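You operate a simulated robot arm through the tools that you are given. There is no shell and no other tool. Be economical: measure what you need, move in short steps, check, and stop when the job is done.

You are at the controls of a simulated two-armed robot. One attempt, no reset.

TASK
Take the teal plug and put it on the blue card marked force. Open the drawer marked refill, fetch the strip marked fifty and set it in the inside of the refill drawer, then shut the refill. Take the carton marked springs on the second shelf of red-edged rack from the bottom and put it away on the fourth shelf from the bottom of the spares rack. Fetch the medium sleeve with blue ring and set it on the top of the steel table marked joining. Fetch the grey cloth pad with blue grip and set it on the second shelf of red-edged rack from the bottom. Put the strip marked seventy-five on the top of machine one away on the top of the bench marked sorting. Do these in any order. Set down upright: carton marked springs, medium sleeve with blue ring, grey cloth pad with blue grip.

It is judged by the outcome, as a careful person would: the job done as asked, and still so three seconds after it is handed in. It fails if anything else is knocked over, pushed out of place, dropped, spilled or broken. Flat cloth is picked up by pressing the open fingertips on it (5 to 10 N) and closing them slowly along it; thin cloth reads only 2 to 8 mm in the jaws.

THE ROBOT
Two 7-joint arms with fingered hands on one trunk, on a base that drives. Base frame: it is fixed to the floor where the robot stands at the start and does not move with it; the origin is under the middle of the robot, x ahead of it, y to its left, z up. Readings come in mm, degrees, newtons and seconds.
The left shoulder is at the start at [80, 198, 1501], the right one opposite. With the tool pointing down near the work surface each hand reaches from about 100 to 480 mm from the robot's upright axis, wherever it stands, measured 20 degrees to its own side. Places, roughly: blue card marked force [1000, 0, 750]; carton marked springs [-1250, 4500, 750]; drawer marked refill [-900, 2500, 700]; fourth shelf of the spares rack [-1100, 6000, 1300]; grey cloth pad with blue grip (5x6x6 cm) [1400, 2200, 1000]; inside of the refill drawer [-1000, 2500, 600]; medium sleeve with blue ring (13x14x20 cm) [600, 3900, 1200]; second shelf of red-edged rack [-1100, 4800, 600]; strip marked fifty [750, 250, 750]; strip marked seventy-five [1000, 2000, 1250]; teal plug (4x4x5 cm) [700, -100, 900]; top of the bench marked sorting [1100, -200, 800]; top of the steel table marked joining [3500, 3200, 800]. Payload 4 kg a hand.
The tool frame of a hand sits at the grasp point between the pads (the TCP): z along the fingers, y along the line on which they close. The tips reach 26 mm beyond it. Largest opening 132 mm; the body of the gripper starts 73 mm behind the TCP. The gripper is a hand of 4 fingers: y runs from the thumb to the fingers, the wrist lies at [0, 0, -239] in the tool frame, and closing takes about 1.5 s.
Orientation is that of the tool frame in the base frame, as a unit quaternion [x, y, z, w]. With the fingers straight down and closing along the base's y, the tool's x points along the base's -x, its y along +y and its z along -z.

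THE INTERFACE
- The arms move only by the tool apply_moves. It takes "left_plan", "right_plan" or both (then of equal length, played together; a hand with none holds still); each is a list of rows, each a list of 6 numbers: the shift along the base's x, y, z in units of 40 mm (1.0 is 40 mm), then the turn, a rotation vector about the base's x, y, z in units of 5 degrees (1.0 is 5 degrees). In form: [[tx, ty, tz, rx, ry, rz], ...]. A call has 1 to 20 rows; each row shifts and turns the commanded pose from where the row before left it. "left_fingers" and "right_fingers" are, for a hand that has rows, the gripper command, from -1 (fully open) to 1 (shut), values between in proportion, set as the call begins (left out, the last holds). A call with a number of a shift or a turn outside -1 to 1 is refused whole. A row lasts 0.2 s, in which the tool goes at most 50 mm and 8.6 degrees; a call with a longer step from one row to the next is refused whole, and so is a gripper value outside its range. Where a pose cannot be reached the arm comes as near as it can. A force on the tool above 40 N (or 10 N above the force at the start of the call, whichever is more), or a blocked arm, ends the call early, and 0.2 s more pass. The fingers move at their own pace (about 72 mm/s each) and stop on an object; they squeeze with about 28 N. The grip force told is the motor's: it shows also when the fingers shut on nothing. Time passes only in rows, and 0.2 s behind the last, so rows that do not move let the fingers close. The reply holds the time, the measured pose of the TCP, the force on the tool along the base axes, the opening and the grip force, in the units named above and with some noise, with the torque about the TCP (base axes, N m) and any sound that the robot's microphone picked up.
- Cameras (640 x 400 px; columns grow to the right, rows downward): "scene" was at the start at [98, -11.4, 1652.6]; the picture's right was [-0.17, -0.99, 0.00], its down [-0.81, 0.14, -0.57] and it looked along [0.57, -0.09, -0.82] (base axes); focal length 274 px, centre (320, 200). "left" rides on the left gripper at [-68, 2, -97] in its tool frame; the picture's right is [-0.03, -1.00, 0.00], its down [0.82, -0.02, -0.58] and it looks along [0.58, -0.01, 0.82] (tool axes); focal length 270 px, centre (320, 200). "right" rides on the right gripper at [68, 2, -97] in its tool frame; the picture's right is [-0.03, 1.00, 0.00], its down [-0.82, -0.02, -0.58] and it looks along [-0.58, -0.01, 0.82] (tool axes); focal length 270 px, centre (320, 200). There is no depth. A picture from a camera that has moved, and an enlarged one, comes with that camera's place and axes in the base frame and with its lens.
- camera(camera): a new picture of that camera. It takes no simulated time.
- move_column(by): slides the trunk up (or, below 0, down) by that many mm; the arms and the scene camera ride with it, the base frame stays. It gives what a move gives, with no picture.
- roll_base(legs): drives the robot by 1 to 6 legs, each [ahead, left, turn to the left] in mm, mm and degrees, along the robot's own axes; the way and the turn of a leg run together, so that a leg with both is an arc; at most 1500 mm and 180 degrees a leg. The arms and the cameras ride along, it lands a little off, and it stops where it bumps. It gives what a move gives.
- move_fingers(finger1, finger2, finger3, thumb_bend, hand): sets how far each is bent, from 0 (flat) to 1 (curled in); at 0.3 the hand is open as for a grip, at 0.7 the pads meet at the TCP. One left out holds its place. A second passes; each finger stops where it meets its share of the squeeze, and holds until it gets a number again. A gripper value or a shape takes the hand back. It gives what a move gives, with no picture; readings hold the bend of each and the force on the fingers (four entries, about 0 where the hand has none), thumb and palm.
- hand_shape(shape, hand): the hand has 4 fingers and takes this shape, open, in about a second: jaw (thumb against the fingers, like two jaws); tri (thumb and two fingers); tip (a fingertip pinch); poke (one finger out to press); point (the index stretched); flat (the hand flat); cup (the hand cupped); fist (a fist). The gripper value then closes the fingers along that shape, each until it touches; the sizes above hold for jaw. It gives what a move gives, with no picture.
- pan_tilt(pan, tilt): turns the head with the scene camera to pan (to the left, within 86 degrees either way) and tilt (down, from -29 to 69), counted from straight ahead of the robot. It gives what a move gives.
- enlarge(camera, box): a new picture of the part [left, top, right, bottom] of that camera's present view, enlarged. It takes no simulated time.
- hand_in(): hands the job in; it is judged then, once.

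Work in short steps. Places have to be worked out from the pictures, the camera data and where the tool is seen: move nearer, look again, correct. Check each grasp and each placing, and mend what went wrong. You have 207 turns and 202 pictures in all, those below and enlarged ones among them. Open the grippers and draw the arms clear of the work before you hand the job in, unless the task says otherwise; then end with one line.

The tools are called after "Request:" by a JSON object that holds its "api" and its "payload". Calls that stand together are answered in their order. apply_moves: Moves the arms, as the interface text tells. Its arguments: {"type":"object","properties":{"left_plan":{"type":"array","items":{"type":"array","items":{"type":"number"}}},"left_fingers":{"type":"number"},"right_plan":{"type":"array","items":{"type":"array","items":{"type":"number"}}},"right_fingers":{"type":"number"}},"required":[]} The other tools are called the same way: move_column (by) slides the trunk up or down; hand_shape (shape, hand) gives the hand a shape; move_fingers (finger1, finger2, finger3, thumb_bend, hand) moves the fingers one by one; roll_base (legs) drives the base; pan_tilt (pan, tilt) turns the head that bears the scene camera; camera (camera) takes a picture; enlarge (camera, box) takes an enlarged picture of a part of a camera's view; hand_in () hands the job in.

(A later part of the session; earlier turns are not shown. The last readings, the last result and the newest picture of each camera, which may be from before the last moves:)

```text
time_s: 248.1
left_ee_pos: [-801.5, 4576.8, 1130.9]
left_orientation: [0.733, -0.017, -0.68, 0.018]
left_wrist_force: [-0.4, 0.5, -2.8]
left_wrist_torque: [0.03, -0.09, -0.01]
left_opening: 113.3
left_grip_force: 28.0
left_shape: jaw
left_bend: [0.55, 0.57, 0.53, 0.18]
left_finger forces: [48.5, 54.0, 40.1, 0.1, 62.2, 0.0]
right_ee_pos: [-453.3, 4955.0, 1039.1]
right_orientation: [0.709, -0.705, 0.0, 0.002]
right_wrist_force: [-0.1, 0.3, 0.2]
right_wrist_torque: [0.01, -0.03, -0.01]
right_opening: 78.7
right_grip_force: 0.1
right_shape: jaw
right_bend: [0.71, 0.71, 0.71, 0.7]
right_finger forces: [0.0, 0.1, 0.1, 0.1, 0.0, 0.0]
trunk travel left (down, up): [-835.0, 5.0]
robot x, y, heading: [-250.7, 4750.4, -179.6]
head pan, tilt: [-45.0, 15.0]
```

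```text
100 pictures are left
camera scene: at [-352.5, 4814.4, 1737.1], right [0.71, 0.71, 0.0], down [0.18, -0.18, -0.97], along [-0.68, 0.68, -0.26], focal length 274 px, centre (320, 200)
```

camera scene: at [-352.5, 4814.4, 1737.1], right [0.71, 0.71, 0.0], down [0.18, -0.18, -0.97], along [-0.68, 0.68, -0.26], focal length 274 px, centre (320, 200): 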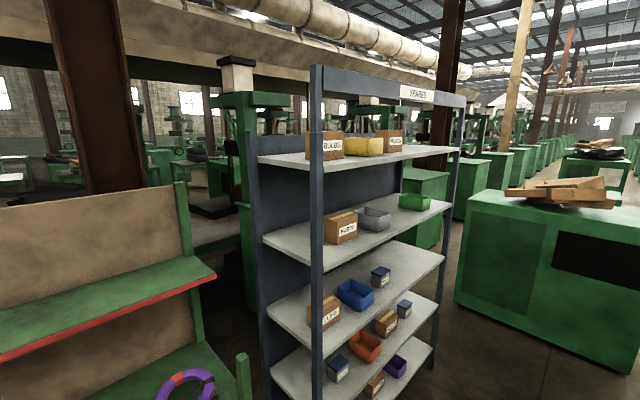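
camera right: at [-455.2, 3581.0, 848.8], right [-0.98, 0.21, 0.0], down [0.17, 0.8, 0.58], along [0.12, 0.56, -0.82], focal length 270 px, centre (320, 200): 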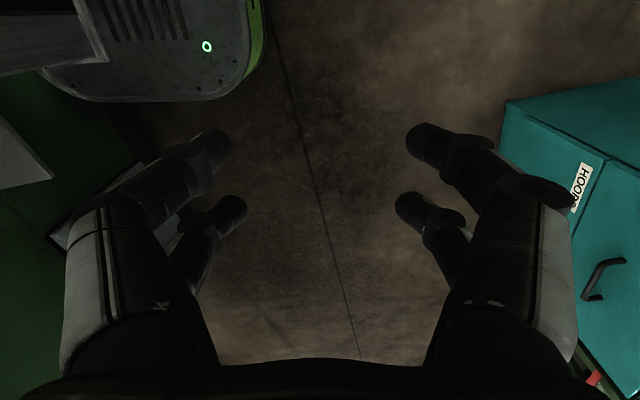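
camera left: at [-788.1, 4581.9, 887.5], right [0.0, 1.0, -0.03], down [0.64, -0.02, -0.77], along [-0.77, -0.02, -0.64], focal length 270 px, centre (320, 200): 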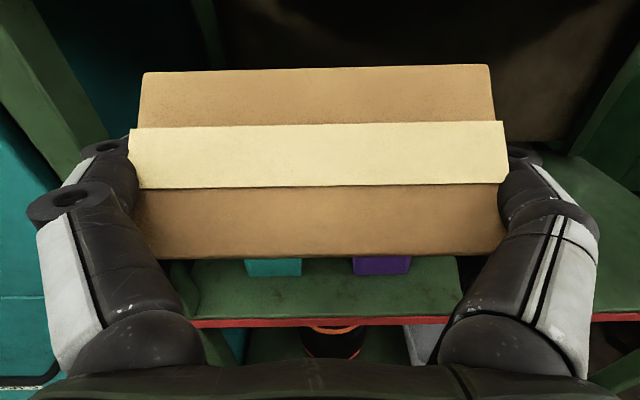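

The spares rack (posts y≈5400–6500) has its fourth shelf at z≈1262, with bins on it. I strafe 1050 mm to face it.

Request:
{"api": "roll_base", "payload": {"legs": [[0, -1050, 0]]}}

Request:
{"api": "pan_tilt", "payload": {"pan": 0, "tilt": 20}}

Request:
{"api": "camera", "payload": {"camera": "scene"}}

```text
time_s: 253.6
left_ee_pos: [-804.2, 5632.2, 1131.2]
left_orientation: [0.733, -0.015, -0.68, 0.018]
left_wrist_force: [-0.5, -0.2, -2.3]
left_wrist_torque: [-0.03, -0.06, -0.04]
left_opening: 113.5
left_grip_force: 27.6
left_shape: jaw
left_bend: [0.55, 0.57, 0.53, 0.18]
left_finger forces: [48.6, 54.0, 40.1, 0.0, 62.0, 0.0]
right_ee_pos: [-459.9, 6010.8, 1039.9]
right_orientation: [0.71, -0.704, -0.002, 0.002]
right_wrist_force: [-0.5, -0.1, 0.5]
right_wrist_torque: [0.01, -0.01, 0.0]
right_opening: 79.1
right_grip_force: 0.1
right_shape: jaw
right_bend: [0.71, 0.71, 0.71, 0.7]
right_finger forces: [0.0, 0.1, 0.0, 0.1, 0.0, 0.0]
trunk travel left (down, up): [-835.0, 5.0]
robot x, y, heading: [-257.7, 5808.3, -179.5]
head pan, tilt: [-45.0, 15.0]
```

```text
time_s: 254.7
left_ee_pos: [-804.1, 5632.0, 1130.8]
left_orientation: [0.733, -0.016, -0.679, 0.019]
left_wrist_force: [-0.1, 0.8, -2.2]
left_wrist_torque: [-0.05, -0.06, 0.01]
left_opening: 113.4
left_grip_force: 27.7
left_shape: jaw
left_bend: [0.55, 0.57, 0.53, 0.18]
left_finger forces: [48.6, 53.9, 40.1, 0.1, 62.0, 0.1]
right_ee_pos: [-460.2, 6012.6, 1039.8]
right_orientation: [0.71, -0.704, -0.001, 0.002]
right_wrist_force: [0.1, 0.3, 0.6]
right_wrist_torque: [0.01, 0.0, 0.0]
right_opening: 78.6
right_grip_force: 0.1
right_shape: jaw
right_bend: [0.71, 0.71, 0.71, 0.7]
right_finger forces: [0.0, 0.1, 0.1, 0.0, 0.1, 0.1]
trunk travel left (down, up): [-835.0, 5.0]
robot x, y, heading: [-257.6, 5808.1, -179.6]
head pan, tilt: [0.0, 20.0]
```

```text
99 pictures are left
camera scene: at [-384.0, 5807.1, 1728.9], right [-0.01, 1.0, 0.0], down [0.34, 0.0, -0.94], along [-0.94, -0.01, -0.34], focal length 274 px, centre (320, 200)
```

scene: 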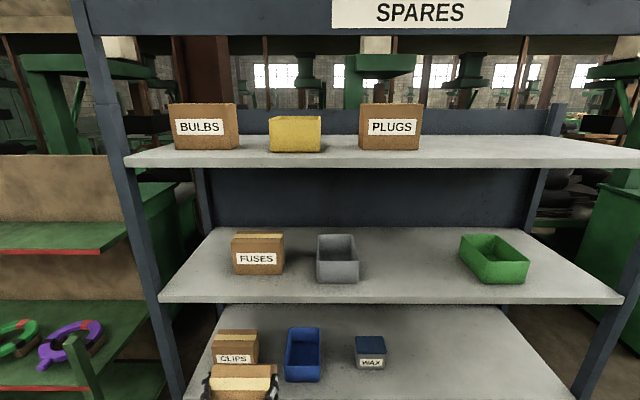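

Front edge is x≈-956, shelf top z≈1268, and there is free room at y≈5915–6260 between the grey and green bins. I strafe 432 mm and raise the carton, pitching back to the 45° at which it is upright.

Request:
{"api": "roll_base", "payload": {"legs": [[0, -432, 0]]}}

Request:
{"api": "apply_moves", "payload": {"left_plan": [[-0.27, 0, 0.825, 0, -1, 0], [-0.27, 0, 0.825, 0, -1, 0], [-0.27, 0, 0.825, 0, -1, 0], [-0.27, 0, 0.825, 0, -1, 0], [-0.27, 0, 0.825, 0, -1, 0], [-0.27, 0, 0.825, 0, -1, 0], [-0.27, 0, 0.825, 0, -1, 0], [-0.27, 0, 0.825, 0, -1, 0]]}}

Request:
{"api": "camera", "payload": {"camera": "scene"}}

Request:
{"api": "camera", "payload": {"camera": "left"}}

```text
time_s: 257.3
left_ee_pos: [-807.9, 6061.5, 1131.0]
left_orientation: [0.733, -0.015, -0.68, 0.018]
left_wrist_force: [0.7, 0.2, -2.4]
left_wrist_torque: [0.0, -0.08, 0.0]
left_opening: 113.4
left_grip_force: 28.0
left_shape: jaw
left_bend: [0.55, 0.57, 0.53, 0.18]
left_finger forces: [48.6, 54.0, 40.0, 0.0, 61.9, 0.0]
right_ee_pos: [-462.1, 6439.9, 1039.4]
right_orientation: [0.71, -0.704, -0.003, 0.0]
right_wrist_force: [-0.4, -1.1, -0.6]
right_wrist_torque: [0.01, -0.02, 0.0]
right_opening: 78.9
right_grip_force: 0.1
right_shape: jaw
right_bend: [0.71, 0.71, 0.71, 0.7]
right_finger forces: [0.0, 0.1, 0.0, 0.1, 0.0, 0.0]
trunk travel left (down, up): [-835.0, 5.0]
robot x, y, heading: [-260.0, 6238.8, -179.6]
head pan, tilt: [0.0, 20.0]
```

```text
time_s: 259.1
left_ee_pos: [-899.3, 6064.1, 1391.8]
left_orientation: [0.923, -0.022, -0.384, 0.013]
left_wrist_force: [0.3, -0.6, -2.7]
left_wrist_torque: [0.0, -0.06, -0.02]
left_opening: 112.8
left_grip_force: 27.9
left_shape: jaw
left_bend: [0.55, 0.59, 0.54, 0.19]
left_finger forces: [47.0, 50.4, 39.0, 0.0, 56.8, 0.0]
right_ee_pos: [-466.2, 6444.0, 1038.9]
right_orientation: [0.71, -0.704, 0.001, 0.0]
right_wrist_force: [-1.0, -0.8, 0.0]
right_wrist_torque: [-0.01, -0.03, 0.01]
right_opening: 79.0
right_grip_force: 0.1
right_shape: jaw
right_bend: [0.71, 0.71, 0.71, 0.7]
right_finger forces: [0.0, 0.0, 0.1, 0.1, 0.1, 0.0]
trunk travel left (down, up): [-835.0, 5.0]
robot x, y, heading: [-261.5, 6240.3, -179.5]
head pan, tilt: [0.0, 20.0]
```

```text
98 pictures are left
camera scene: at [-393.6, 6238.5, 1728.4], right [-0.01, 1.0, 0.0], down [0.35, 0.0, -0.94], along [-0.94, -0.01, -0.35], focal length 274 px, centre (320, 200)
```

scene: 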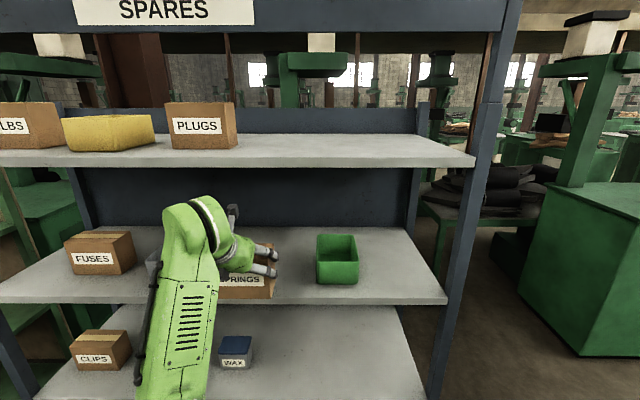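

```text
97 pictures are left
camera left: at [-877.6, 6066.7, 1508.8], right [0.01, 1.0, -0.02], down [0.98, -0.02, -0.17], along [-0.17, -0.02, -0.98], focal length 270 px, centre (320, 200)
```

left: 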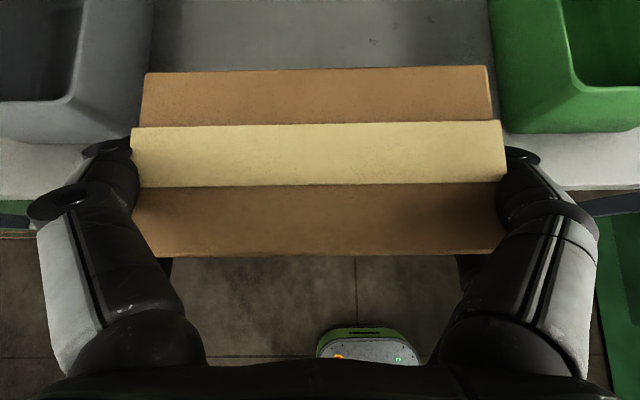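

The carton is centred between the grey bin (edge ~5963) and the green bin (edge ~6174). I drive 130 mm ahead at this height.

Request:
{"api": "roll_base", "payload": {"legs": [[130, 0, 0]]}}

Request:
{"api": "camera", "payload": {"camera": "left"}}

Request:
{"api": "camera", "payload": {"camera": "scene"}}

```text
time_s: 260.4
left_ee_pos: [-1018.1, 6063.2, 1398.3]
left_orientation: [0.92, -0.021, -0.391, 0.013]
left_wrist_force: [0.2, -0.6, -1.6]
left_wrist_torque: [0.04, -0.03, -0.03]
left_opening: 113.0
left_grip_force: 28.1
left_shape: jaw
left_bend: [0.55, 0.59, 0.54, 0.19]
left_finger forces: [46.9, 50.6, 38.9, 0.0, 56.8, 0.0]
right_ee_pos: [-588.7, 6441.9, 1041.5]
right_orientation: [0.71, -0.704, -0.002, 0.005]
right_wrist_force: [0.1, 0.0, 0.1]
right_wrist_torque: [-0.01, 0.0, 0.0]
right_opening: 78.8
right_grip_force: 0.0
right_shape: jaw
right_bend: [0.71, 0.71, 0.71, 0.7]
right_finger forces: [0.1, 0.0, 0.0, 0.0, 0.1, 0.0]
trunk travel left (down, up): [-835.0, 5.0]
robot x, y, heading: [-391.0, 6232.2, -179.6]
head pan, tilt: [0.0, 20.0]
```

```text
96 pictures are left
camera left: at [-995.0, 6064.6, 1515.1], right [0.01, 1.0, -0.02], down [0.98, -0.02, -0.19], along [-0.19, -0.02, -0.98], focal length 270 px, centre (320, 200)
```

left: 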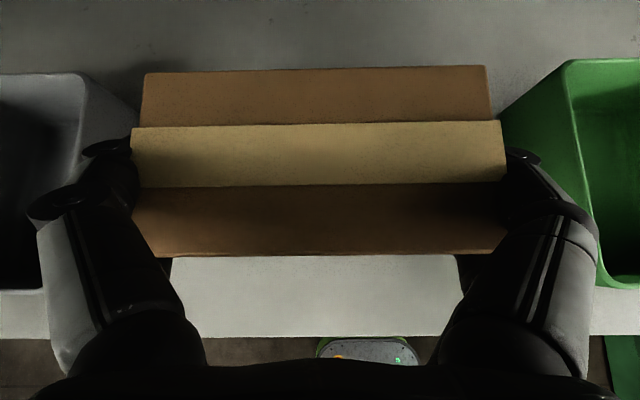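

```text
95 pictures are left
camera scene: at [-509.9, 6236.9, 1729.5], right [-0.01, 1.0, 0.0], down [0.34, 0.0, -0.94], along [-0.94, -0.01, -0.34], focal length 274 px, centre (320, 200)
```

scene: 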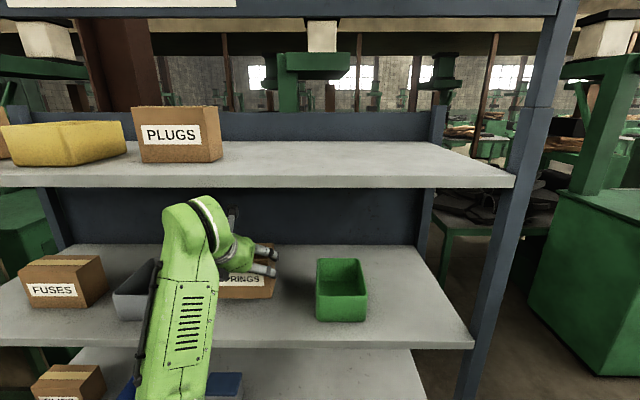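

The gap between bins is ~310 mm wide, ample. I lower the carton 48 mm, then slowly to contact.

Request:
{"api": "apply_moves", "payload": {"left_plan": [[0, 0, -0.4, 0, 0, 0], [0, 0, -0.4, 0, 0, 0], [0, 0, -0.3, 0, 0, 0], [0, 0, -0.1, 0, 0, 0], [0, 0, 0, 0, 0, 0]]}}

Request:
{"api": "apply_moves", "payload": {"left_plan": [[0, 0, -0.07, 0, 0, 0], [0, 0, -0.07, 0, 0, 0], [0, 0, 0, 0, 0, 0]]}}

```text
time_s: 261.6
left_ee_pos: [-1020.4, 6063.2, 1354.0]
left_orientation: [0.919, -0.021, -0.394, 0.012]
left_wrist_force: [-2.9, -2.2, 29.7]
left_wrist_torque: [0.11, -0.59, -0.02]
left_opening: 112.6
left_grip_force: 28.3
left_shape: jaw
left_bend: [0.55, 0.59, 0.54, 0.19]
left_finger forces: [50.7, 48.7, 36.4, 0.1, 59.1, 0.1]
right_ee_pos: [-590.2, 6443.3, 1040.7]
right_orientation: [0.711, -0.704, -0.002, 0.002]
right_wrist_force: [0.1, -0.7, 0.5]
right_wrist_torque: [0.06, -0.03, 0.0]
right_opening: 78.9
right_grip_force: 0.1
right_shape: jaw
right_bend: [0.71, 0.71, 0.71, 0.7]
right_finger forces: [0.0, 0.1, 0.0, 0.1, 0.0, 0.0]
trunk travel left (down, up): [-835.0, 5.0]
robot x, y, heading: [-392.7, 6235.7, -179.6]
head pan, tilt: [0.0, 20.0]
```

```text
time_s: 262.1
left_ee_pos: [-1021.5, 6062.7, 1354.1]
left_orientation: [0.917, -0.021, -0.398, 0.013]
left_wrist_force: [6.4, 0.7, 12.6]
left_wrist_torque: [-0.02, -0.89, 0.09]
left_opening: 112.6
left_grip_force: 27.5
left_shape: jaw
left_bend: [0.55, 0.59, 0.54, 0.2]
left_finger forces: [48.7, 49.5, 37.5, 0.0, 60.5, 0.0]
right_ee_pos: [-591.2, 6441.5, 1039.7]
right_orientation: [0.711, -0.703, -0.001, 0.002]
right_wrist_force: [-0.8, 0.0, -0.2]
right_wrist_torque: [-0.01, 0.0, 0.01]
right_opening: 78.9
right_grip_force: 0.1
right_shape: jaw
right_bend: [0.71, 0.71, 0.71, 0.7]
right_finger forces: [0.1, 0.0, 0.1, 0.0, 0.0, 0.1]
trunk travel left (down, up): [-835.0, 5.0]
robot x, y, heading: [-392.3, 6239.9, -179.7]
head pan, tilt: [0.0, 20.0]
stopped in row 2 (left hand): the force on the tool passed its limit at 42 N (the readings are from after the stop); the commanded pose is now the measured one
```

Contact at z≈1354, carton near level. I open the hand.

Request:
{"api": "apply_moves", "payload": {"left_plan": [[0, 0, 0.04, 0, 0, 0], [0, 0, 0, 0, 0, 0], [0, 0, 0, 0, 0, 0], [0, 0, 0, 0, 0, 0], [0, 0, 0, 0, 0, 0]], "left_fingers": -1}}

Request:
{"api": "move_fingers", "payload": {"hand": "left", "finger1": 0.18, "finger2": 0.18, "finger3": 0.18, "thumb_bend": 0.12}}

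Request:
{"api": "camera", "payload": {"camera": "left"}}

```text
time_s: 263.2
left_ee_pos: [-1020.6, 6063.0, 1355.3]
left_orientation: [0.918, -0.021, -0.397, 0.014]
left_wrist_force: [2.0, -0.3, 15.7]
left_wrist_torque: [0.46, -0.18, -0.03]
left_opening: 131.7
left_grip_force: 0.0
left_shape: jaw
left_bend: [0.26, 0.26, 0.27, 0.28]
left_finger forces: [9.1, 8.6, 4.9, 0.0, 15.3, 0.0]
right_ee_pos: [-590.0, 6441.9, 1040.6]
right_orientation: [0.711, -0.704, -0.002, 0.003]
right_wrist_force: [0.0, 0.5, -0.4]
right_wrist_torque: [0.0, 0.02, 0.02]
right_opening: 78.9
right_grip_force: 0.1
right_shape: jaw
right_bend: [0.71, 0.71, 0.71, 0.7]
right_finger forces: [0.0, 0.0, 0.0, 0.1, 0.0, 0.0]
trunk travel left (down, up): [-835.0, 5.0]
robot x, y, heading: [-389.7, 6234.3, -179.5]
head pan, tilt: [0.0, 20.0]
```

```text
time_s: 264.2
left_ee_pos: [-1022.6, 6063.0, 1352.7]
left_orientation: [0.919, -0.021, -0.395, 0.014]
left_wrist_force: [2.3, -1.6, 1.4]
left_wrist_torque: [-0.05, 0.03, 0.01]
left_opening: 166.2
left_grip_force: 1.9
left_shape: fingers
left_bend: [0.17, 0.17, 0.18, 0.12]
left_finger forces: [1.8, 1.1, 0.2, 0.0, 1.1, 0.1]
right_ee_pos: [-592.8, 6441.1, 1040.7]
right_orientation: [0.711, -0.703, -0.001, 0.002]
right_wrist_force: [0.4, 0.5, -0.4]
right_wrist_torque: [0.05, -0.04, -0.06]
right_opening: 78.9
right_grip_force: 0.1
right_shape: jaw
right_bend: [0.71, 0.71, 0.71, 0.7]
right_finger forces: [0.1, 0.0, 0.1, 0.0, 0.0, 0.1]
trunk travel left (down, up): [-835.0, 5.0]
robot x, y, heading: [-391.3, 6235.4, -179.8]
head pan, tilt: [0.0, 20.0]
```

```text
94 pictures are left
camera left: at [-998.9, 6064.2, 1469.1], right [0.01, 1.0, -0.02], down [0.98, -0.01, -0.19], along [-0.19, -0.02, -0.98], focal length 270 px, centre (320, 200)
```

left: 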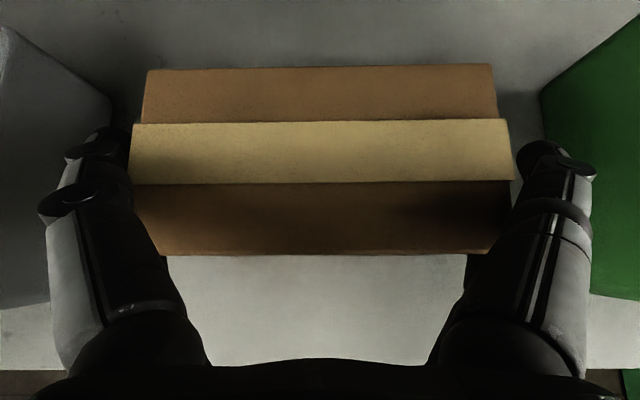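

Released. I withdraw the hand back and up along its own axis.

Request:
{"api": "apply_moves", "payload": {"left_plan": [[0.2, 0, 0.25, 0, 0, 0], [0.3, 0, 0.3, 0, 0, 0], [0.5, 0, 0.4, 0, 0, 0], [0.6, 0, 0.4, 0, 0, 0], [0.7, 0, 0.3, 0, 0, 0], [0.8, 0, 0, 0, 0, 0]]}}

Request:
{"api": "camera", "payload": {"camera": "left"}}

Request:
{"api": "camera", "payload": {"camera": "scene"}}

```text
time_s: 265.6
left_ee_pos: [-904.2, 6062.7, 1413.3]
left_orientation: [0.918, -0.022, -0.397, 0.013]
left_wrist_force: [0.5, -1.3, -0.1]
left_wrist_torque: [-0.02, 0.05, -0.02]
left_opening: 164.3
left_grip_force: 0.1
left_shape: fingers
left_bend: [0.18, 0.18, 0.18, 0.12]
left_finger forces: [0.0, 0.1, 0.0, 0.1, 0.0, 0.0]
left hand out of reach, approached as far as the arm can: row 6
right_ee_pos: [-591.1, 6441.4, 1040.4]
right_orientation: [0.711, -0.703, -0.001, 0.003]
right_wrist_force: [-0.3, -0.6, 0.2]
right_wrist_torque: [-0.03, 0.01, 0.03]
right_opening: 78.8
right_grip_force: 0.1
right_shape: jaw
right_bend: [0.71, 0.71, 0.71, 0.7]
right_finger forces: [0.1, 0.0, 0.1, 0.1, 0.0, 0.0]
trunk travel left (down, up): [-835.0, 5.0]
robot x, y, heading: [-391.9, 6236.7, -179.7]
head pan, tilt: [0.0, 20.0]
```

```text
93 pictures are left
camera left: at [-880.9, 6064.8, 1529.2], right [0.01, 1.0, -0.02], down [0.98, -0.02, -0.2], along [-0.2, -0.02, -0.98], focal length 270 px, centre (320, 200)
```

left: 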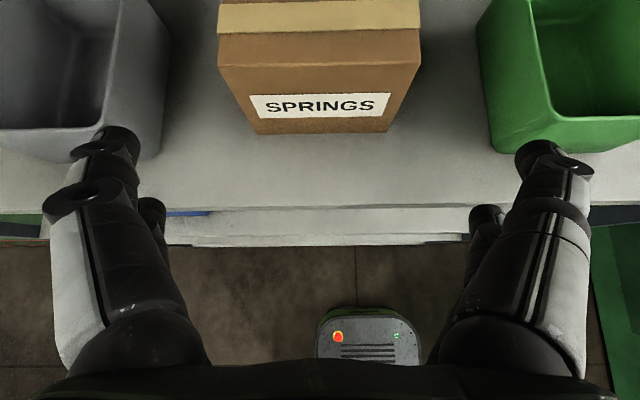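

```text
92 pictures are left
camera scene: at [-515.2, 6236.5, 1729.1], right [-0.01, 1.0, 0.0], down [0.34, 0.0, -0.94], along [-0.94, -0.01, -0.34], focal length 274 px, centre (320, 200)
```

scene: 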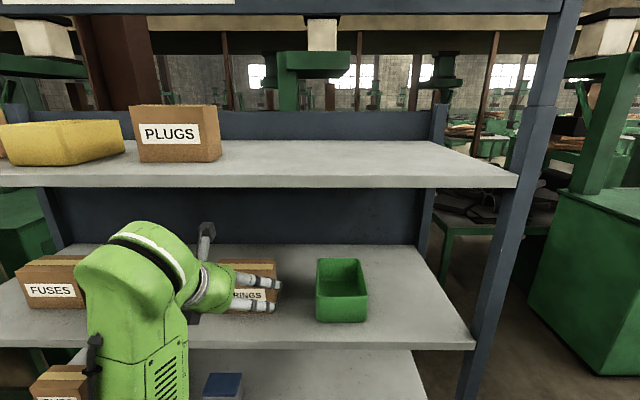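

The springs carton stands upright on the fourth shelf. I back away, restore the left hand to tool-down, then drive back down the aisle toward the machines.

Request:
{"api": "roll_base", "payload": {"legs": [[-150, 0, 0]]}}

Request:
{"api": "apply_moves", "payload": {"left_plan": [[0.37, 0, -0.9, 0, -1, 0], [0.37, 0, -0.9, 0, -1, 0], [0.37, 0, -0.9, 0, -1, 0], [0.37, 0, -0.9, 0, -1, 0], [0.37, 0, -0.9, 0, -1, 0], [0.37, 0, -0.9, 0, -1, 0], [0.37, 0, -0.9, 0, -1, 0], [0.37, 0, -0.9, 0, -1, 0], [0.37, 0, -0.9, 0, -1, 0]], "left_fingers": -1}}

Request:
{"api": "roll_base", "payload": {"legs": [[100, 0, 0], [0, 0, 90], [1500, 0, 0]]}}

Request:
{"api": "pan_tilt", "payload": {"pan": 40, "tilt": 20}}

Request:
{"api": "camera", "payload": {"camera": "scene"}}

```text
time_s: 267.0
left_ee_pos: [-765.0, 6064.9, 1410.3]
left_orientation: [0.919, -0.021, -0.394, 0.014]
left_wrist_force: [-0.6, -0.3, -0.4]
left_wrist_torque: [0.03, 0.01, -0.01]
left_opening: 164.2
left_grip_force: 0.0
left_shape: fingers
left_bend: [0.18, 0.18, 0.18, 0.12]
left_finger forces: [0.0, 0.0, 0.0, 0.1, 0.0, 0.0]
right_ee_pos: [-447.3, 6443.2, 1039.9]
right_orientation: [0.71, -0.704, 0.001, 0.001]
right_wrist_force: [-0.4, -0.1, 0.8]
right_wrist_torque: [-0.02, -0.02, 0.01]
right_opening: 79.2
right_grip_force: 0.0
right_shape: jaw
right_bend: [0.71, 0.71, 0.71, 0.7]
right_finger forces: [0.1, 0.0, 0.0, 0.0, 0.0, 0.0]
trunk travel left (down, up): [-835.0, 5.0]
robot x, y, heading: [-240.2, 6237.1, -179.6]
head pan, tilt: [0.0, 20.0]
```

```text
time_s: 269.0
left_ee_pos: [-636.0, 6063.3, 1077.5]
left_orientation: [1.0, -0.024, -0.015, 0.004]
left_wrist_force: [0.3, -0.8, -0.3]
left_wrist_torque: [0.0, 0.0, -0.04]
left_opening: 131.8
left_grip_force: 0.0
left_shape: jaw
left_bend: [0.3, 0.3, 0.3, 0.3]
left_finger forces: [0.1, 0.0, 0.0, 0.0, 0.0, 0.0]
left hand out of reach, approached as far as the arm can: row 1, 2
right_ee_pos: [-445.8, 6442.5, 1040.0]
right_orientation: [0.711, -0.704, 0.0, 0.002]
right_wrist_force: [0.3, -0.7, -0.4]
right_wrist_torque: [0.0, 0.02, 0.02]
right_opening: 79.0
right_grip_force: 0.1
right_shape: jaw
right_bend: [0.71, 0.71, 0.71, 0.7]
right_finger forces: [0.0, 0.0, 0.0, 0.0, 0.1, 0.0]
trunk travel left (down, up): [-835.0, 5.0]
robot x, y, heading: [-240.7, 6238.8, -179.6]
head pan, tilt: [0.0, 20.0]
```

```text
time_s: 281.0
left_ee_pos: [-173.6, 4343.1, 1076.9]
left_orientation: [0.729, 0.684, -0.007, 0.013]
left_wrist_force: [-0.8, 0.0, 0.1]
left_wrist_torque: [0.0, -0.02, 0.02]
left_opening: 131.8
left_grip_force: 0.1
left_shape: jaw
left_bend: [0.3, 0.3, 0.3, 0.3]
left_finger forces: [0.1, 0.0, 0.0, 0.0, 0.1, 0.0]
right_ee_pos: [-549.1, 4540.6, 1040.3]
right_orientation: [1.0, -0.003, 0.001, 0.002]
right_wrist_force: [0.8, -0.1, -0.1]
right_wrist_torque: [-0.04, 0.0, 0.01]
right_opening: 78.9
right_grip_force: 0.1
right_shape: jaw
right_bend: [0.71, 0.71, 0.71, 0.7]
right_finger forces: [0.0, 0.0, 0.0, 0.0, 0.0, 0.1]
trunk travel left (down, up): [-835.0, 5.0]
robot x, y, heading: [-339.6, 4740.7, -90.2]
head pan, tilt: [0.0, 20.0]
```

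```text
time_s: 282.1
left_ee_pos: [-173.0, 4343.5, 1077.4]
left_orientation: [0.729, 0.684, -0.008, 0.012]
left_wrist_force: [-0.1, -0.4, 1.0]
left_wrist_torque: [0.0, 0.01, -0.01]
left_opening: 132.0
left_grip_force: 0.1
left_shape: jaw
left_bend: [0.3, 0.3, 0.3, 0.3]
left_finger forces: [0.0, 0.1, 0.0, 0.1, 0.0, 0.0]
right_ee_pos: [-550.0, 4540.5, 1040.4]
right_orientation: [1.0, -0.003, 0.0, 0.002]
right_wrist_force: [0.6, 0.8, -0.4]
right_wrist_torque: [-0.01, 0.0, -0.02]
right_opening: 78.7
right_grip_force: 0.1
right_shape: jaw
right_bend: [0.71, 0.71, 0.71, 0.7]
right_finger forces: [0.0, 0.0, 0.0, 0.0, 0.1, 0.0]
trunk travel left (down, up): [-835.0, 5.0]
robot x, y, heading: [-342.6, 4740.0, -90.4]
head pan, tilt: [40.0, 20.0]
```

```text
91 pictures are left
camera scene: at [-286.5, 4636.6, 1729.0], right [-0.77, -0.64, 0.0], down [-0.22, 0.26, -0.94], along [0.6, -0.72, -0.34], focal length 274 px, centre (320, 200)
```

scene: 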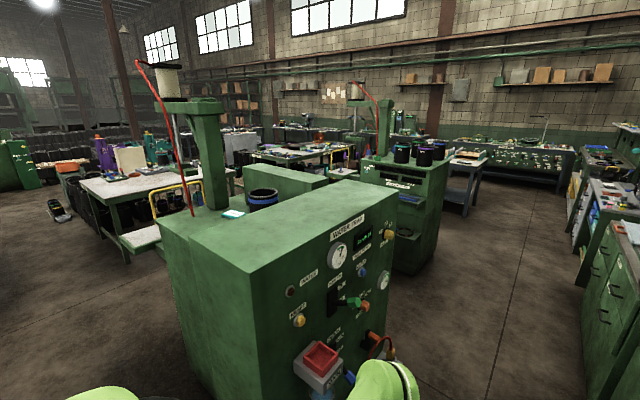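

I see the blue-ringed sleeve behind the water-transfer box. I enlarge that area to understand access.

Request:
{"api": "enlarge", "payload": {"camera": "scene", "box": [140, 150, 360, 290]}}

```text
2.86 times, centred on (250, 220) of scene
camera zoom: at [-286.5, 4636.6, 1729.0], right [-0.77, -0.64, 0.0], down [-0.22, 0.26, -0.94], along [0.6, -0.72, -0.34], focal length 783 px, centre (520, 143)
```

zoom: 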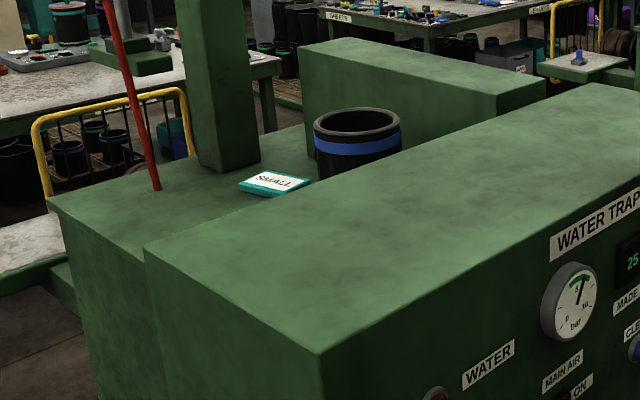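

The sleeve stands on machine two's lower top, reachable from its +y side. I strafe left 950 mm and face it.

Request:
{"api": "roll_base", "payload": {"legs": [[0, 950, 0.4]]}}

Request:
{"api": "pan_tilt", "payload": {"pan": 0, "tilt": 30}}

Request:
{"api": "camera", "payload": {"camera": "scene"}}

```text
time_s: 284.4
left_ee_pos: [116.6, 4340.5, 1082.1]
left_orientation: [0.736, 0.677, -0.018, 0.006]
left_wrist_force: [-32.6, -7.1, 7.9]
left_wrist_torque: [-0.11, -1.12, -1.14]
left_opening: 132.0
left_grip_force: 0.0
left_shape: jaw
left_bend: [0.38, 0.3, 0.3, 0.3]
left_finger forces: [33.7, 0.0, 0.0, 0.0, 0.0, 0.0]
right_ee_pos: [-249.0, 4538.4, 1040.7]
right_orientation: [1.0, -0.003, 0.001, 0.003]
right_wrist_force: [1.2, -1.0, -0.4]
right_wrist_torque: [0.01, 0.04, -0.01]
right_opening: 78.9
right_grip_force: 0.1
right_shape: jaw
right_bend: [0.71, 0.71, 0.71, 0.7]
right_finger forces: [0.0, 0.1, 0.1, 0.0, 0.0, 0.0]
trunk travel left (down, up): [-835.0, 5.0]
robot x, y, heading: [-38.5, 4732.6, -90.5]
head pan, tilt: [40.0, 20.0]
stopped in leg 1: the force on the tool passed its limit at 70 N (the readings are from after the stop); the commanded pose is now the measured one
```

```text
time_s: 285.5
left_ee_pos: [117.2, 4341.7, 1080.0]
left_orientation: [0.733, 0.68, -0.013, 0.007]
left_wrist_force: [-28.8, -6.0, 9.5]
left_wrist_torque: [-0.11, -0.93, -0.96]
left_opening: 131.9
left_grip_force: 0.0
left_shape: jaw
left_bend: [0.38, 0.3, 0.3, 0.3]
left_finger forces: [29.5, 0.1, 0.0, 0.0, 0.1, 0.0]
right_ee_pos: [-251.1, 4538.4, 1037.4]
right_orientation: [1.0, -0.004, 0.004, 0.002]
right_wrist_force: [0.3, 0.0, 0.0]
right_wrist_torque: [-0.01, 0.01, -0.01]
right_opening: 78.7
right_grip_force: 0.0
right_shape: jaw
right_bend: [0.71, 0.71, 0.71, 0.7]
right_finger forces: [0.0, 0.1, 0.0, 0.0, 0.0, 0.0]
trunk travel left (down, up): [-835.0, 5.0]
robot x, y, heading: [-36.8, 4741.8, -90.3]
head pan, tilt: [0.0, 30.0]
```

```text
89 pictures are left
camera scene: at [-51.4, 4615.1, 1712.9], right [-1.0, 0.01, -0.01], down [0.01, 0.5, -0.87], along [0.0, -0.87, -0.5], focal length 274 px, centre (320, 200)
```

scene: 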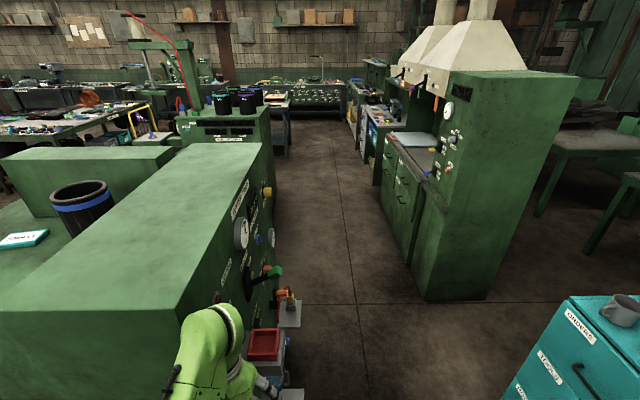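

My left fingers touched the water-trap box's front face. I move off it, back up, and pass around with more room.

Request:
{"api": "roll_base", "payload": {"legs": [[0, -80, 0], [-170, 0, 0]]}}

Request:
{"api": "roll_base", "payload": {"legs": [[0, 870, 0.3]]}}

Request:
{"api": "camera", "payload": {"camera": "scene"}}

```text
time_s: 287.6
left_ee_pos: [42.6, 4509.8, 1077.3]
left_orientation: [0.733, 0.681, -0.013, 0.006]
left_wrist_force: [-0.7, 0.1, -0.7]
left_wrist_torque: [0.03, 0.0, -0.03]
left_opening: 132.0
left_grip_force: 0.1
left_shape: jaw
left_bend: [0.3, 0.3, 0.3, 0.3]
left_finger forces: [0.0, 0.0, 0.1, 0.0, 0.0, 0.0]
right_ee_pos: [-326.7, 4704.9, 1038.4]
right_orientation: [1.0, -0.005, 0.002, 0.001]
right_wrist_force: [0.1, 0.5, -1.2]
right_wrist_torque: [0.06, 0.01, -0.01]
right_opening: 78.9
right_grip_force: 0.2
right_shape: jaw
right_bend: [0.71, 0.71, 0.71, 0.7]
right_finger forces: [0.0, 0.1, 0.0, 0.0, 0.1, 0.1]
trunk travel left (down, up): [-835.0, 5.0]
robot x, y, heading: [-114.2, 4906.9, -90.6]
head pan, tilt: [0.0, 30.0]
```

```text
time_s: 292.2
left_ee_pos: [906.6, 4504.9, 1078.9]
left_orientation: [0.732, 0.681, -0.014, 0.007]
left_wrist_force: [0.6, -0.8, 0.4]
left_wrist_torque: [-0.02, 0.01, 0.01]
left_opening: 132.0
left_grip_force: 0.0
left_shape: jaw
left_bend: [0.3, 0.3, 0.3, 0.3]
left_finger forces: [0.0, 0.2, 0.0, 0.1, 0.1, 0.0]
right_ee_pos: [536.8, 4701.7, 1039.6]
right_orientation: [1.0, -0.004, 0.001, 0.002]
right_wrist_force: [-0.2, -0.3, 0.3]
right_wrist_torque: [0.03, 0.01, 0.01]
right_opening: 79.1
right_grip_force: 0.2
right_shape: jaw
right_bend: [0.71, 0.71, 0.71, 0.7]
right_finger forces: [0.0, 0.1, 0.0, 0.1, 0.0, 0.0]
trunk travel left (down, up): [-835.0, 5.0]
robot x, y, heading: [743.8, 4899.2, -90.4]
head pan, tilt: [0.0, 30.0]
```

```text
88 pictures are left
camera scene: at [739.6, 4779.9, 1712.9], right [-1.0, 0.01, 0.0], down [0.01, 0.5, -0.87], along [-0.01, -0.87, -0.5], focal length 274 px, centre (320, 200)
```

scene: 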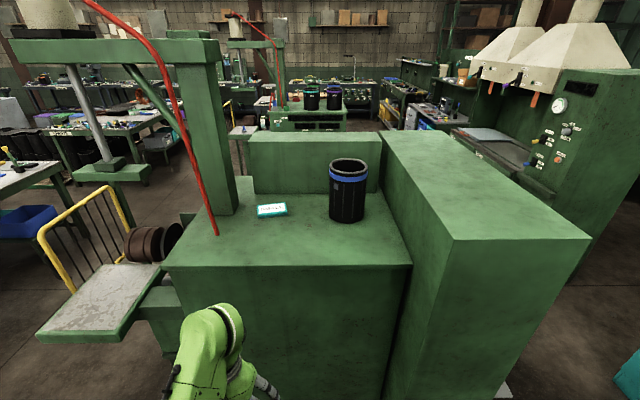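

Sleeve rim centre is at about [633, 3926], z≈1354; machine top ~1158. I retract the left hand, shift the base 150 mm left and 290 mm ahead, and zoom to confirm the label.

Request:
{"api": "enlarge", "payload": {"camera": "scene", "box": [240, 140, 400, 240]}}

Request:
{"api": "apply_moves", "payload": {"left_plan": [[0, 0.8, 0, 0, 0, 0], [0, 0.8, 0, 0, 0, 0], [0, 0.8, 0, 0, 0, 0], [0, 0.8, 0, 0, 0, 0], [0, 0.8, 0, 0, 0, 0]]}}

Request:
{"api": "roll_base", "payload": {"legs": [[0, 150, 0.4], [280, 0, 0]]}}

```text
4.00 times, centred on (320, 190) of scene
camera zoom: at [739.6, 4779.9, 1712.9], right [-1.0, 0.01, 0.0], down [0.01, 0.5, -0.87], along [-0.01, -0.87, -0.5], focal length 1096 px, centre (320, 240)
```

zoom: 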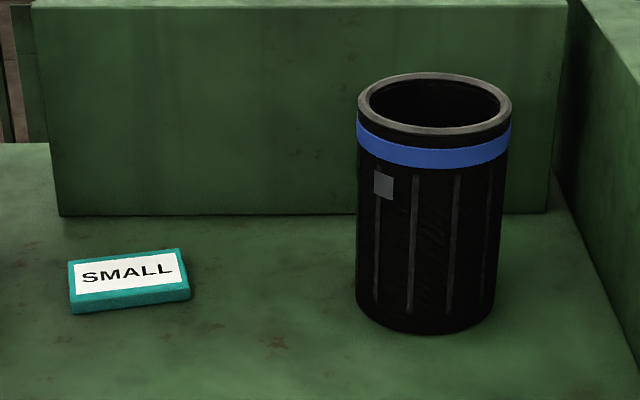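

```text
time_s: 293.4
left_ee_pos: [906.9, 4665.9, 1071.3]
left_orientation: [0.732, 0.681, -0.017, 0.008]
left_wrist_force: [0.2, -0.6, -0.7]
left_wrist_torque: [-0.01, 0.02, 0.01]
left_opening: 132.0
left_grip_force: 0.1
left_shape: jaw
left_bend: [0.3, 0.3, 0.3, 0.3]
left_finger forces: [0.1, 0.0, 0.1, 0.1, 0.0, 0.0]
left hand out of reach, approached as far as the arm can: row 5
right_ee_pos: [537.7, 4702.5, 1040.3]
right_orientation: [1.0, -0.003, -0.001, 0.002]
right_wrist_force: [0.0, 0.3, 1.1]
right_wrist_torque: [-0.03, -0.01, -0.03]
right_opening: 78.9
right_grip_force: 0.1
right_shape: jaw
right_bend: [0.71, 0.71, 0.71, 0.7]
right_finger forces: [0.0, 0.0, 0.0, 0.0, 0.0, 0.0]
trunk travel left (down, up): [-835.0, 5.0]
robot x, y, heading: [748.1, 4900.8, -90.6]
head pan, tilt: [0.0, 30.0]
```

```text
time_s: 296.3
left_ee_pos: [1058.8, 4386.3, 1071.8]
left_orientation: [0.73, 0.683, -0.017, 0.009]
left_wrist_force: [-0.1, 0.1, 0.6]
left_wrist_torque: [0.01, 0.02, 0.0]
left_opening: 132.0
left_grip_force: 0.1
left_shape: jaw
left_bend: [0.3, 0.3, 0.3, 0.3]
left_finger forces: [0.0, 0.1, 0.0, 0.0, 0.1, 0.0]
right_ee_pos: [690.2, 4420.3, 1040.5]
right_orientation: [1.0, 0.001, 0.0, 0.003]
right_wrist_force: [0.4, -0.2, -0.3]
right_wrist_torque: [0.02, 0.0, 0.02]
right_opening: 79.0
right_grip_force: 0.0
right_shape: jaw
right_bend: [0.71, 0.71, 0.71, 0.7]
right_finger forces: [0.0, 0.0, 0.0, 0.0, 0.0, 0.1]
trunk travel left (down, up): [-835.0, 5.0]
robot x, y, heading: [893.6, 4614.6, -89.7]
head pan, tilt: [0.0, 30.0]
```

Label card aside, this is the blue-ring sleeve. I open the right fingers wide and raise the hand up and forward.

Request:
{"api": "move_fingers", "payload": {"hand": "right", "finger1": 0.1, "finger2": 0.1, "finger3": 0.1, "thumb_bend": 0.1}}

Request:
{"api": "apply_moves", "payload": {"right_plan": [[-0.1, -0.4, 0.95, 0, 0, 0], [-0.1, -0.4, 0.95, 0, 0, 0], [-0.1, -0.4, 0.95, 0, 0, 0], [-0.1, -0.4, 0.95, 0, 0, 0], [-0.1, -0.4, 0.95, 0, 0, 0], [-0.1, -0.6, 0.95, 0, 0, 0], [-0.1, -0.6, 0.95, 0, 0, 0], [-0.1, -0.6, 0.95, 0, 0, 0], [-0.1, -0.6, 0.95, 0, 0, 0]]}}

Request:
{"api": "camera", "payload": {"camera": "right"}}

Request:
{"api": "camera", "payload": {"camera": "scene"}}

```text
time_s: 297.3
left_ee_pos: [1058.2, 4383.9, 1071.5]
left_orientation: [0.729, 0.684, -0.015, 0.007]
left_wrist_force: [-0.6, 0.3, -0.9]
left_wrist_torque: [0.0, 0.0, 0.08]
left_opening: 132.2
left_grip_force: 0.1
left_shape: jaw
left_bend: [0.3, 0.3, 0.3, 0.3]
left_finger forces: [0.1, 0.1, 0.0, 0.0, 0.0, 0.0]
right_ee_pos: [689.1, 4417.3, 1040.9]
right_orientation: [1.0, 0.001, 0.0, 0.001]
right_wrist_force: [0.0, -0.6, -0.5]
right_wrist_torque: [-0.02, -0.01, 0.02]
right_opening: 172.8
right_grip_force: 0.0
right_shape: fingers
right_bend: [0.1, 0.1, 0.1, 0.1]
right_finger forces: [0.0, 0.0, 0.1, 0.0, 0.1, 0.1]
trunk travel left (down, up): [-835.0, 5.0]
robot x, y, heading: [895.8, 4616.8, -89.9]
head pan, tilt: [0.0, 30.0]
```

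```text
time_s: 299.3
left_ee_pos: [1058.1, 4383.7, 1070.1]
left_orientation: [0.73, 0.683, -0.016, 0.008]
left_wrist_force: [-0.5, 0.8, 0.0]
left_wrist_torque: [0.01, -0.01, -0.01]
left_opening: 132.2
left_grip_force: 0.1
left_shape: jaw
left_bend: [0.3, 0.3, 0.3, 0.3]
left_finger forces: [0.0, 0.0, 0.0, 0.0, 0.0, 0.1]
right_ee_pos: [667.4, 4295.6, 1102.6]
right_orientation: [1.0, 0.009, 0.0, 0.001]
right_wrist_force: [0.5, -0.1, 0.3]
right_wrist_torque: [0.0, 0.0, -0.01]
right_opening: 173.1
right_grip_force: 0.0
right_shape: fingers
right_bend: [0.1, 0.1, 0.1, 0.1]
right_finger forces: [0.0, 0.1, 0.0, 0.0, 0.0, 0.0]
right hand out of reach, approached as far as the arm can: row 1, 2, 3, 4, 5, 6, 7, 8, 9
trunk travel left (down, up): [-835.0, 5.0]
robot x, y, heading: [897.0, 4616.7, -90.0]
head pan, tilt: [0.0, 30.0]
```

```text
86 pictures are left
camera right: at [736.0, 4295.9, 1198.8], right [-0.01, -1.0, 0.0], down [-0.82, 0.01, 0.58], along [-0.58, 0.0, -0.82], focal length 270 px, centre (320, 200)
```

right: 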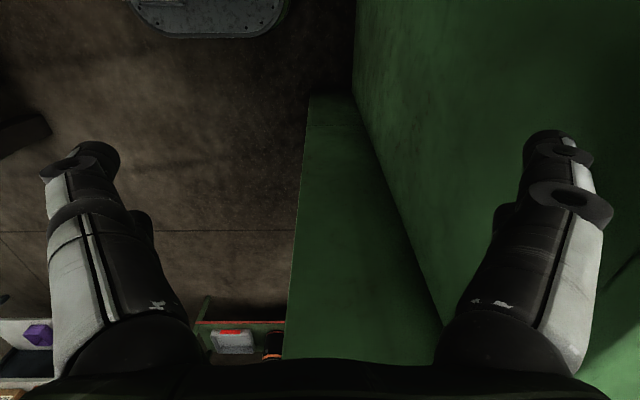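

```text
85 pictures are left
camera scene: at [892.0, 4497.1, 1712.8], right [-1.0, 0.0, 0.0], down [0.0, 0.5, -0.87], along [0.0, -0.87, -0.5], focal length 274 px, centre (320, 200)
```

scene: 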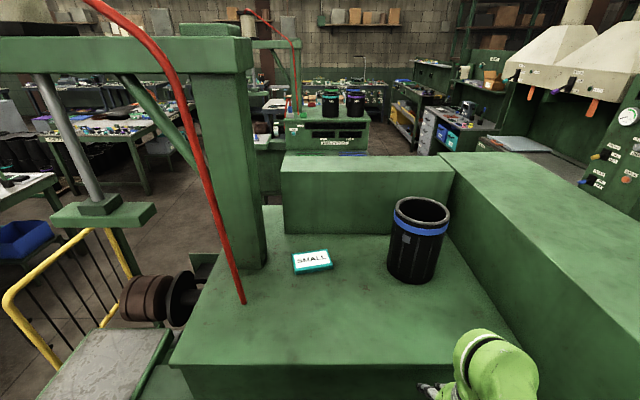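

The arm is too folded to rise here. I back off 350 mm into the open, extend and raise the arm there, then drive back in.

Request:
{"api": "roll_base", "payload": {"legs": [[-350, 0, 0]]}}

Request:
{"api": "apply_moves", "payload": {"right_plan": [[0, -0.9, 0, 0, 0, 0], [0, -0.9, 0, 0, 0, 0], [0, -0.9, 0, 0, 0, 0], [0, -0.9, 0, 0, 0, 0]]}}

```text
time_s: 301.6
left_ee_pos: [1058.3, 4731.6, 1070.3]
left_orientation: [0.73, 0.684, -0.014, 0.006]
left_wrist_force: [0.7, 0.1, 0.1]
left_wrist_torque: [0.0, 0.0, -0.04]
left_opening: 131.8
left_grip_force: 0.1
left_shape: jaw
left_bend: [0.3, 0.3, 0.3, 0.3]
left_finger forces: [0.1, 0.0, 0.0, 0.1, 0.1, 0.0]
right_ee_pos: [668.5, 4640.7, 1102.8]
right_orientation: [1.0, 0.01, 0.0, 0.002]
right_wrist_force: [-0.2, 0.3, -0.8]
right_wrist_torque: [0.01, 0.01, -0.01]
right_opening: 172.9
right_grip_force: 0.0
right_shape: fingers
right_bend: [0.1, 0.1, 0.1, 0.1]
right_finger forces: [0.0, 0.0, 0.0, 0.1, 0.1, 0.1]
trunk travel left (down, up): [-835.0, 5.0]
robot x, y, heading: [895.1, 4965.6, -90.2]
head pan, tilt: [0.0, 30.0]
```

```text
time_s: 302.6
left_ee_pos: [1058.0, 4733.3, 1071.0]
left_orientation: [0.729, 0.684, -0.015, 0.007]
left_wrist_force: [-0.5, -0.5, 0.6]
left_wrist_torque: [-0.02, 0.02, 0.01]
left_opening: 131.8
left_grip_force: 0.1
left_shape: jaw
left_bend: [0.3, 0.3, 0.3, 0.3]
left_finger forces: [0.0, 0.0, 0.1, 0.0, 0.1, 0.0]
right_ee_pos: [667.9, 4498.1, 1098.6]
right_orientation: [1.0, 0.009, 0.0, 0.004]
right_wrist_force: [-0.7, 0.1, -0.1]
right_wrist_torque: [0.01, 0.0, -0.03]
right_opening: 173.1
right_grip_force: 0.0
right_shape: fingers
right_bend: [0.1, 0.1, 0.1, 0.1]
right_finger forces: [0.0, 0.0, 0.0, 0.1, 0.0, 0.0]
right hand out of reach, approached as far as the arm can: row 1
trunk travel left (down, up): [-835.0, 5.0]
robot x, y, heading: [898.6, 4967.8, -90.3]
head pan, tilt: [0.0, 30.0]
```

Reach follows well now. I raise and extend further in open air.

Request:
{"api": "apply_moves", "payload": {"right_plan": [[0, -0.5, 0.9, 0, 0, 0], [0, -0.5, 0.9, 0, 0, 0], [0, -0.5, 0.9, 0, 0, 0], [0, -0.5, 0.9, 0, 0, 0], [0, -0.5, 0.9, 0, 0, 0], [0, -0.5, 0.9, 0, 0, 0], [0, -0.5, 0.9, 0, 0, 0], [0, -0.5, 0.9, 0, 0, 0]]}}

```text
time_s: 304.4
left_ee_pos: [1059.3, 4735.1, 1070.7]
left_orientation: [0.73, 0.683, -0.015, 0.008]
left_wrist_force: [-0.6, 0.0, -0.1]
left_wrist_torque: [0.0, 0.03, -0.01]
left_opening: 131.9
left_grip_force: 0.2
left_shape: jaw
left_bend: [0.3, 0.3, 0.3, 0.3]
left_finger forces: [0.0, 0.0, 0.0, 0.1, 0.0, 0.1]
right_ee_pos: [666.2, 4306.4, 1355.9]
right_orientation: [1.0, 0.01, 0.0, 0.004]
right_wrist_force: [-0.7, -0.6, 0.1]
right_wrist_torque: [0.02, 0.02, 0.0]
right_opening: 173.4
right_grip_force: 0.0
right_shape: fingers
right_bend: [0.1, 0.1, 0.1, 0.1]
right_finger forces: [0.1, 0.1, 0.2, 0.0, 0.0, 0.0]
right hand out of reach, approached as far as the arm can: row 2, 3, 5, 6, 7
trunk travel left (down, up): [-835.0, 5.0]
robot x, y, heading: [897.4, 4968.8, -90.1]
head pan, tilt: [0.0, 30.0]
```

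At this height I'd better straddle the sleeve sideways: turn the right hand 90° so it closes along x, at z≈1295, then slide in toward -y.

Request:
{"api": "apply_moves", "payload": {"right_plan": [[-0.046, 0, -0.085, 0, 0, 1], [-0.046, 0, -0.085, 0, 0, 1], [-0.046, 0, -0.085, 0, 0, 1], [-0.046, 0, -0.085, 0, 0, 1], [-0.046, 0, -0.085, 0, 0, 1], [-0.046, 0, -0.085, 0, 0, 1], [-0.046, 0, -0.085, 0, 0, 1], [-0.046, 0, -0.085, 0, 0, 1], [-0.046, 0, -0.085, 0, 0, 1], [-0.046, 0, -0.085, 0, 0, 1], [-0.046, 0, -0.085, 0, 0, 1], [-0.046, 0, -0.085, 0, 0, 1], [-0.046, 0, -0.085, 0, 0, 1], [-0.046, 0, -0.085, 0, 0, 1], [-0.046, 0, -0.085, 0, 0, 1], [-0.046, 0, -0.085, 0, 0, 1], [-0.046, 0, -0.085, 0, 0, 1], [-0.046, 0, -0.085, 0, 0, 1]]}}

Request:
{"api": "camera", "payload": {"camera": "right"}}

Request:
{"api": "camera", "payload": {"camera": "scene"}}

```text
time_s: 308.2
left_ee_pos: [1059.6, 4734.2, 1071.7]
left_orientation: [0.73, 0.683, -0.016, 0.009]
left_wrist_force: [-0.5, 0.7, 0.4]
left_wrist_torque: [0.0, 0.01, 0.03]
left_opening: 131.8
left_grip_force: 0.0
left_shape: jaw
left_bend: [0.3, 0.3, 0.3, 0.3]
left_finger forces: [0.1, 0.0, 0.0, 0.0, 0.0, 0.1]
right_ee_pos: [631.3, 4306.2, 1292.0]
right_orientation: [0.7, 0.714, 0.003, 0.003]
right_wrist_force: [-0.4, -0.6, 0.4]
right_wrist_torque: [-0.01, -0.01, 0.02]
right_opening: 173.2
right_grip_force: 0.2
right_shape: fingers
right_bend: [0.1, 0.1, 0.1, 0.1]
right_finger forces: [0.0, 0.1, 0.0, 0.0, 0.0, 0.0]
trunk travel left (down, up): [-835.0, 5.0]
robot x, y, heading: [899.1, 4968.1, -90.2]
head pan, tilt: [0.0, 30.0]
```

```text
84 pictures are left
camera right: at [632.0, 4374.5, 1388.4], right [1.0, -0.01, 0.01], down [-0.01, -0.82, 0.58], along [0.0, -0.58, -0.82], focal length 270 px, centre (320, 200)
```

right: 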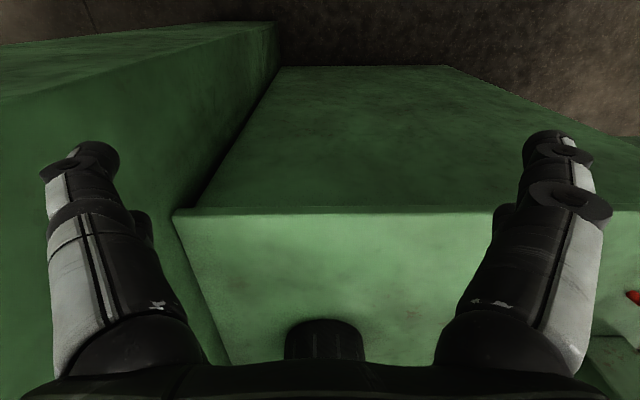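

```text
83 pictures are left
camera scene: at [892.0, 4847.4, 1712.9], right [-1.0, 0.0, 0.0], down [0.0, 0.5, -0.87], along [0.0, -0.87, -0.5], focal length 274 px, centre (320, 200)
```

scene: 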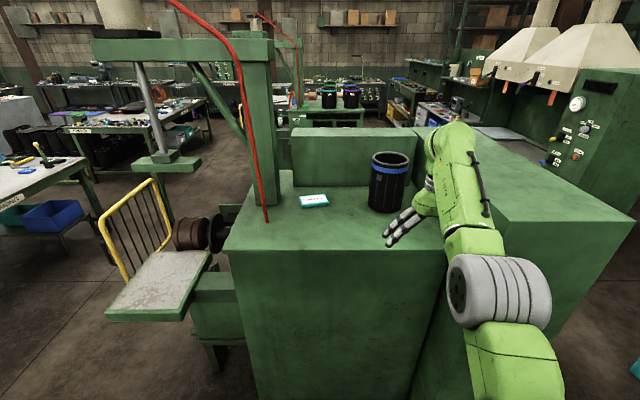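

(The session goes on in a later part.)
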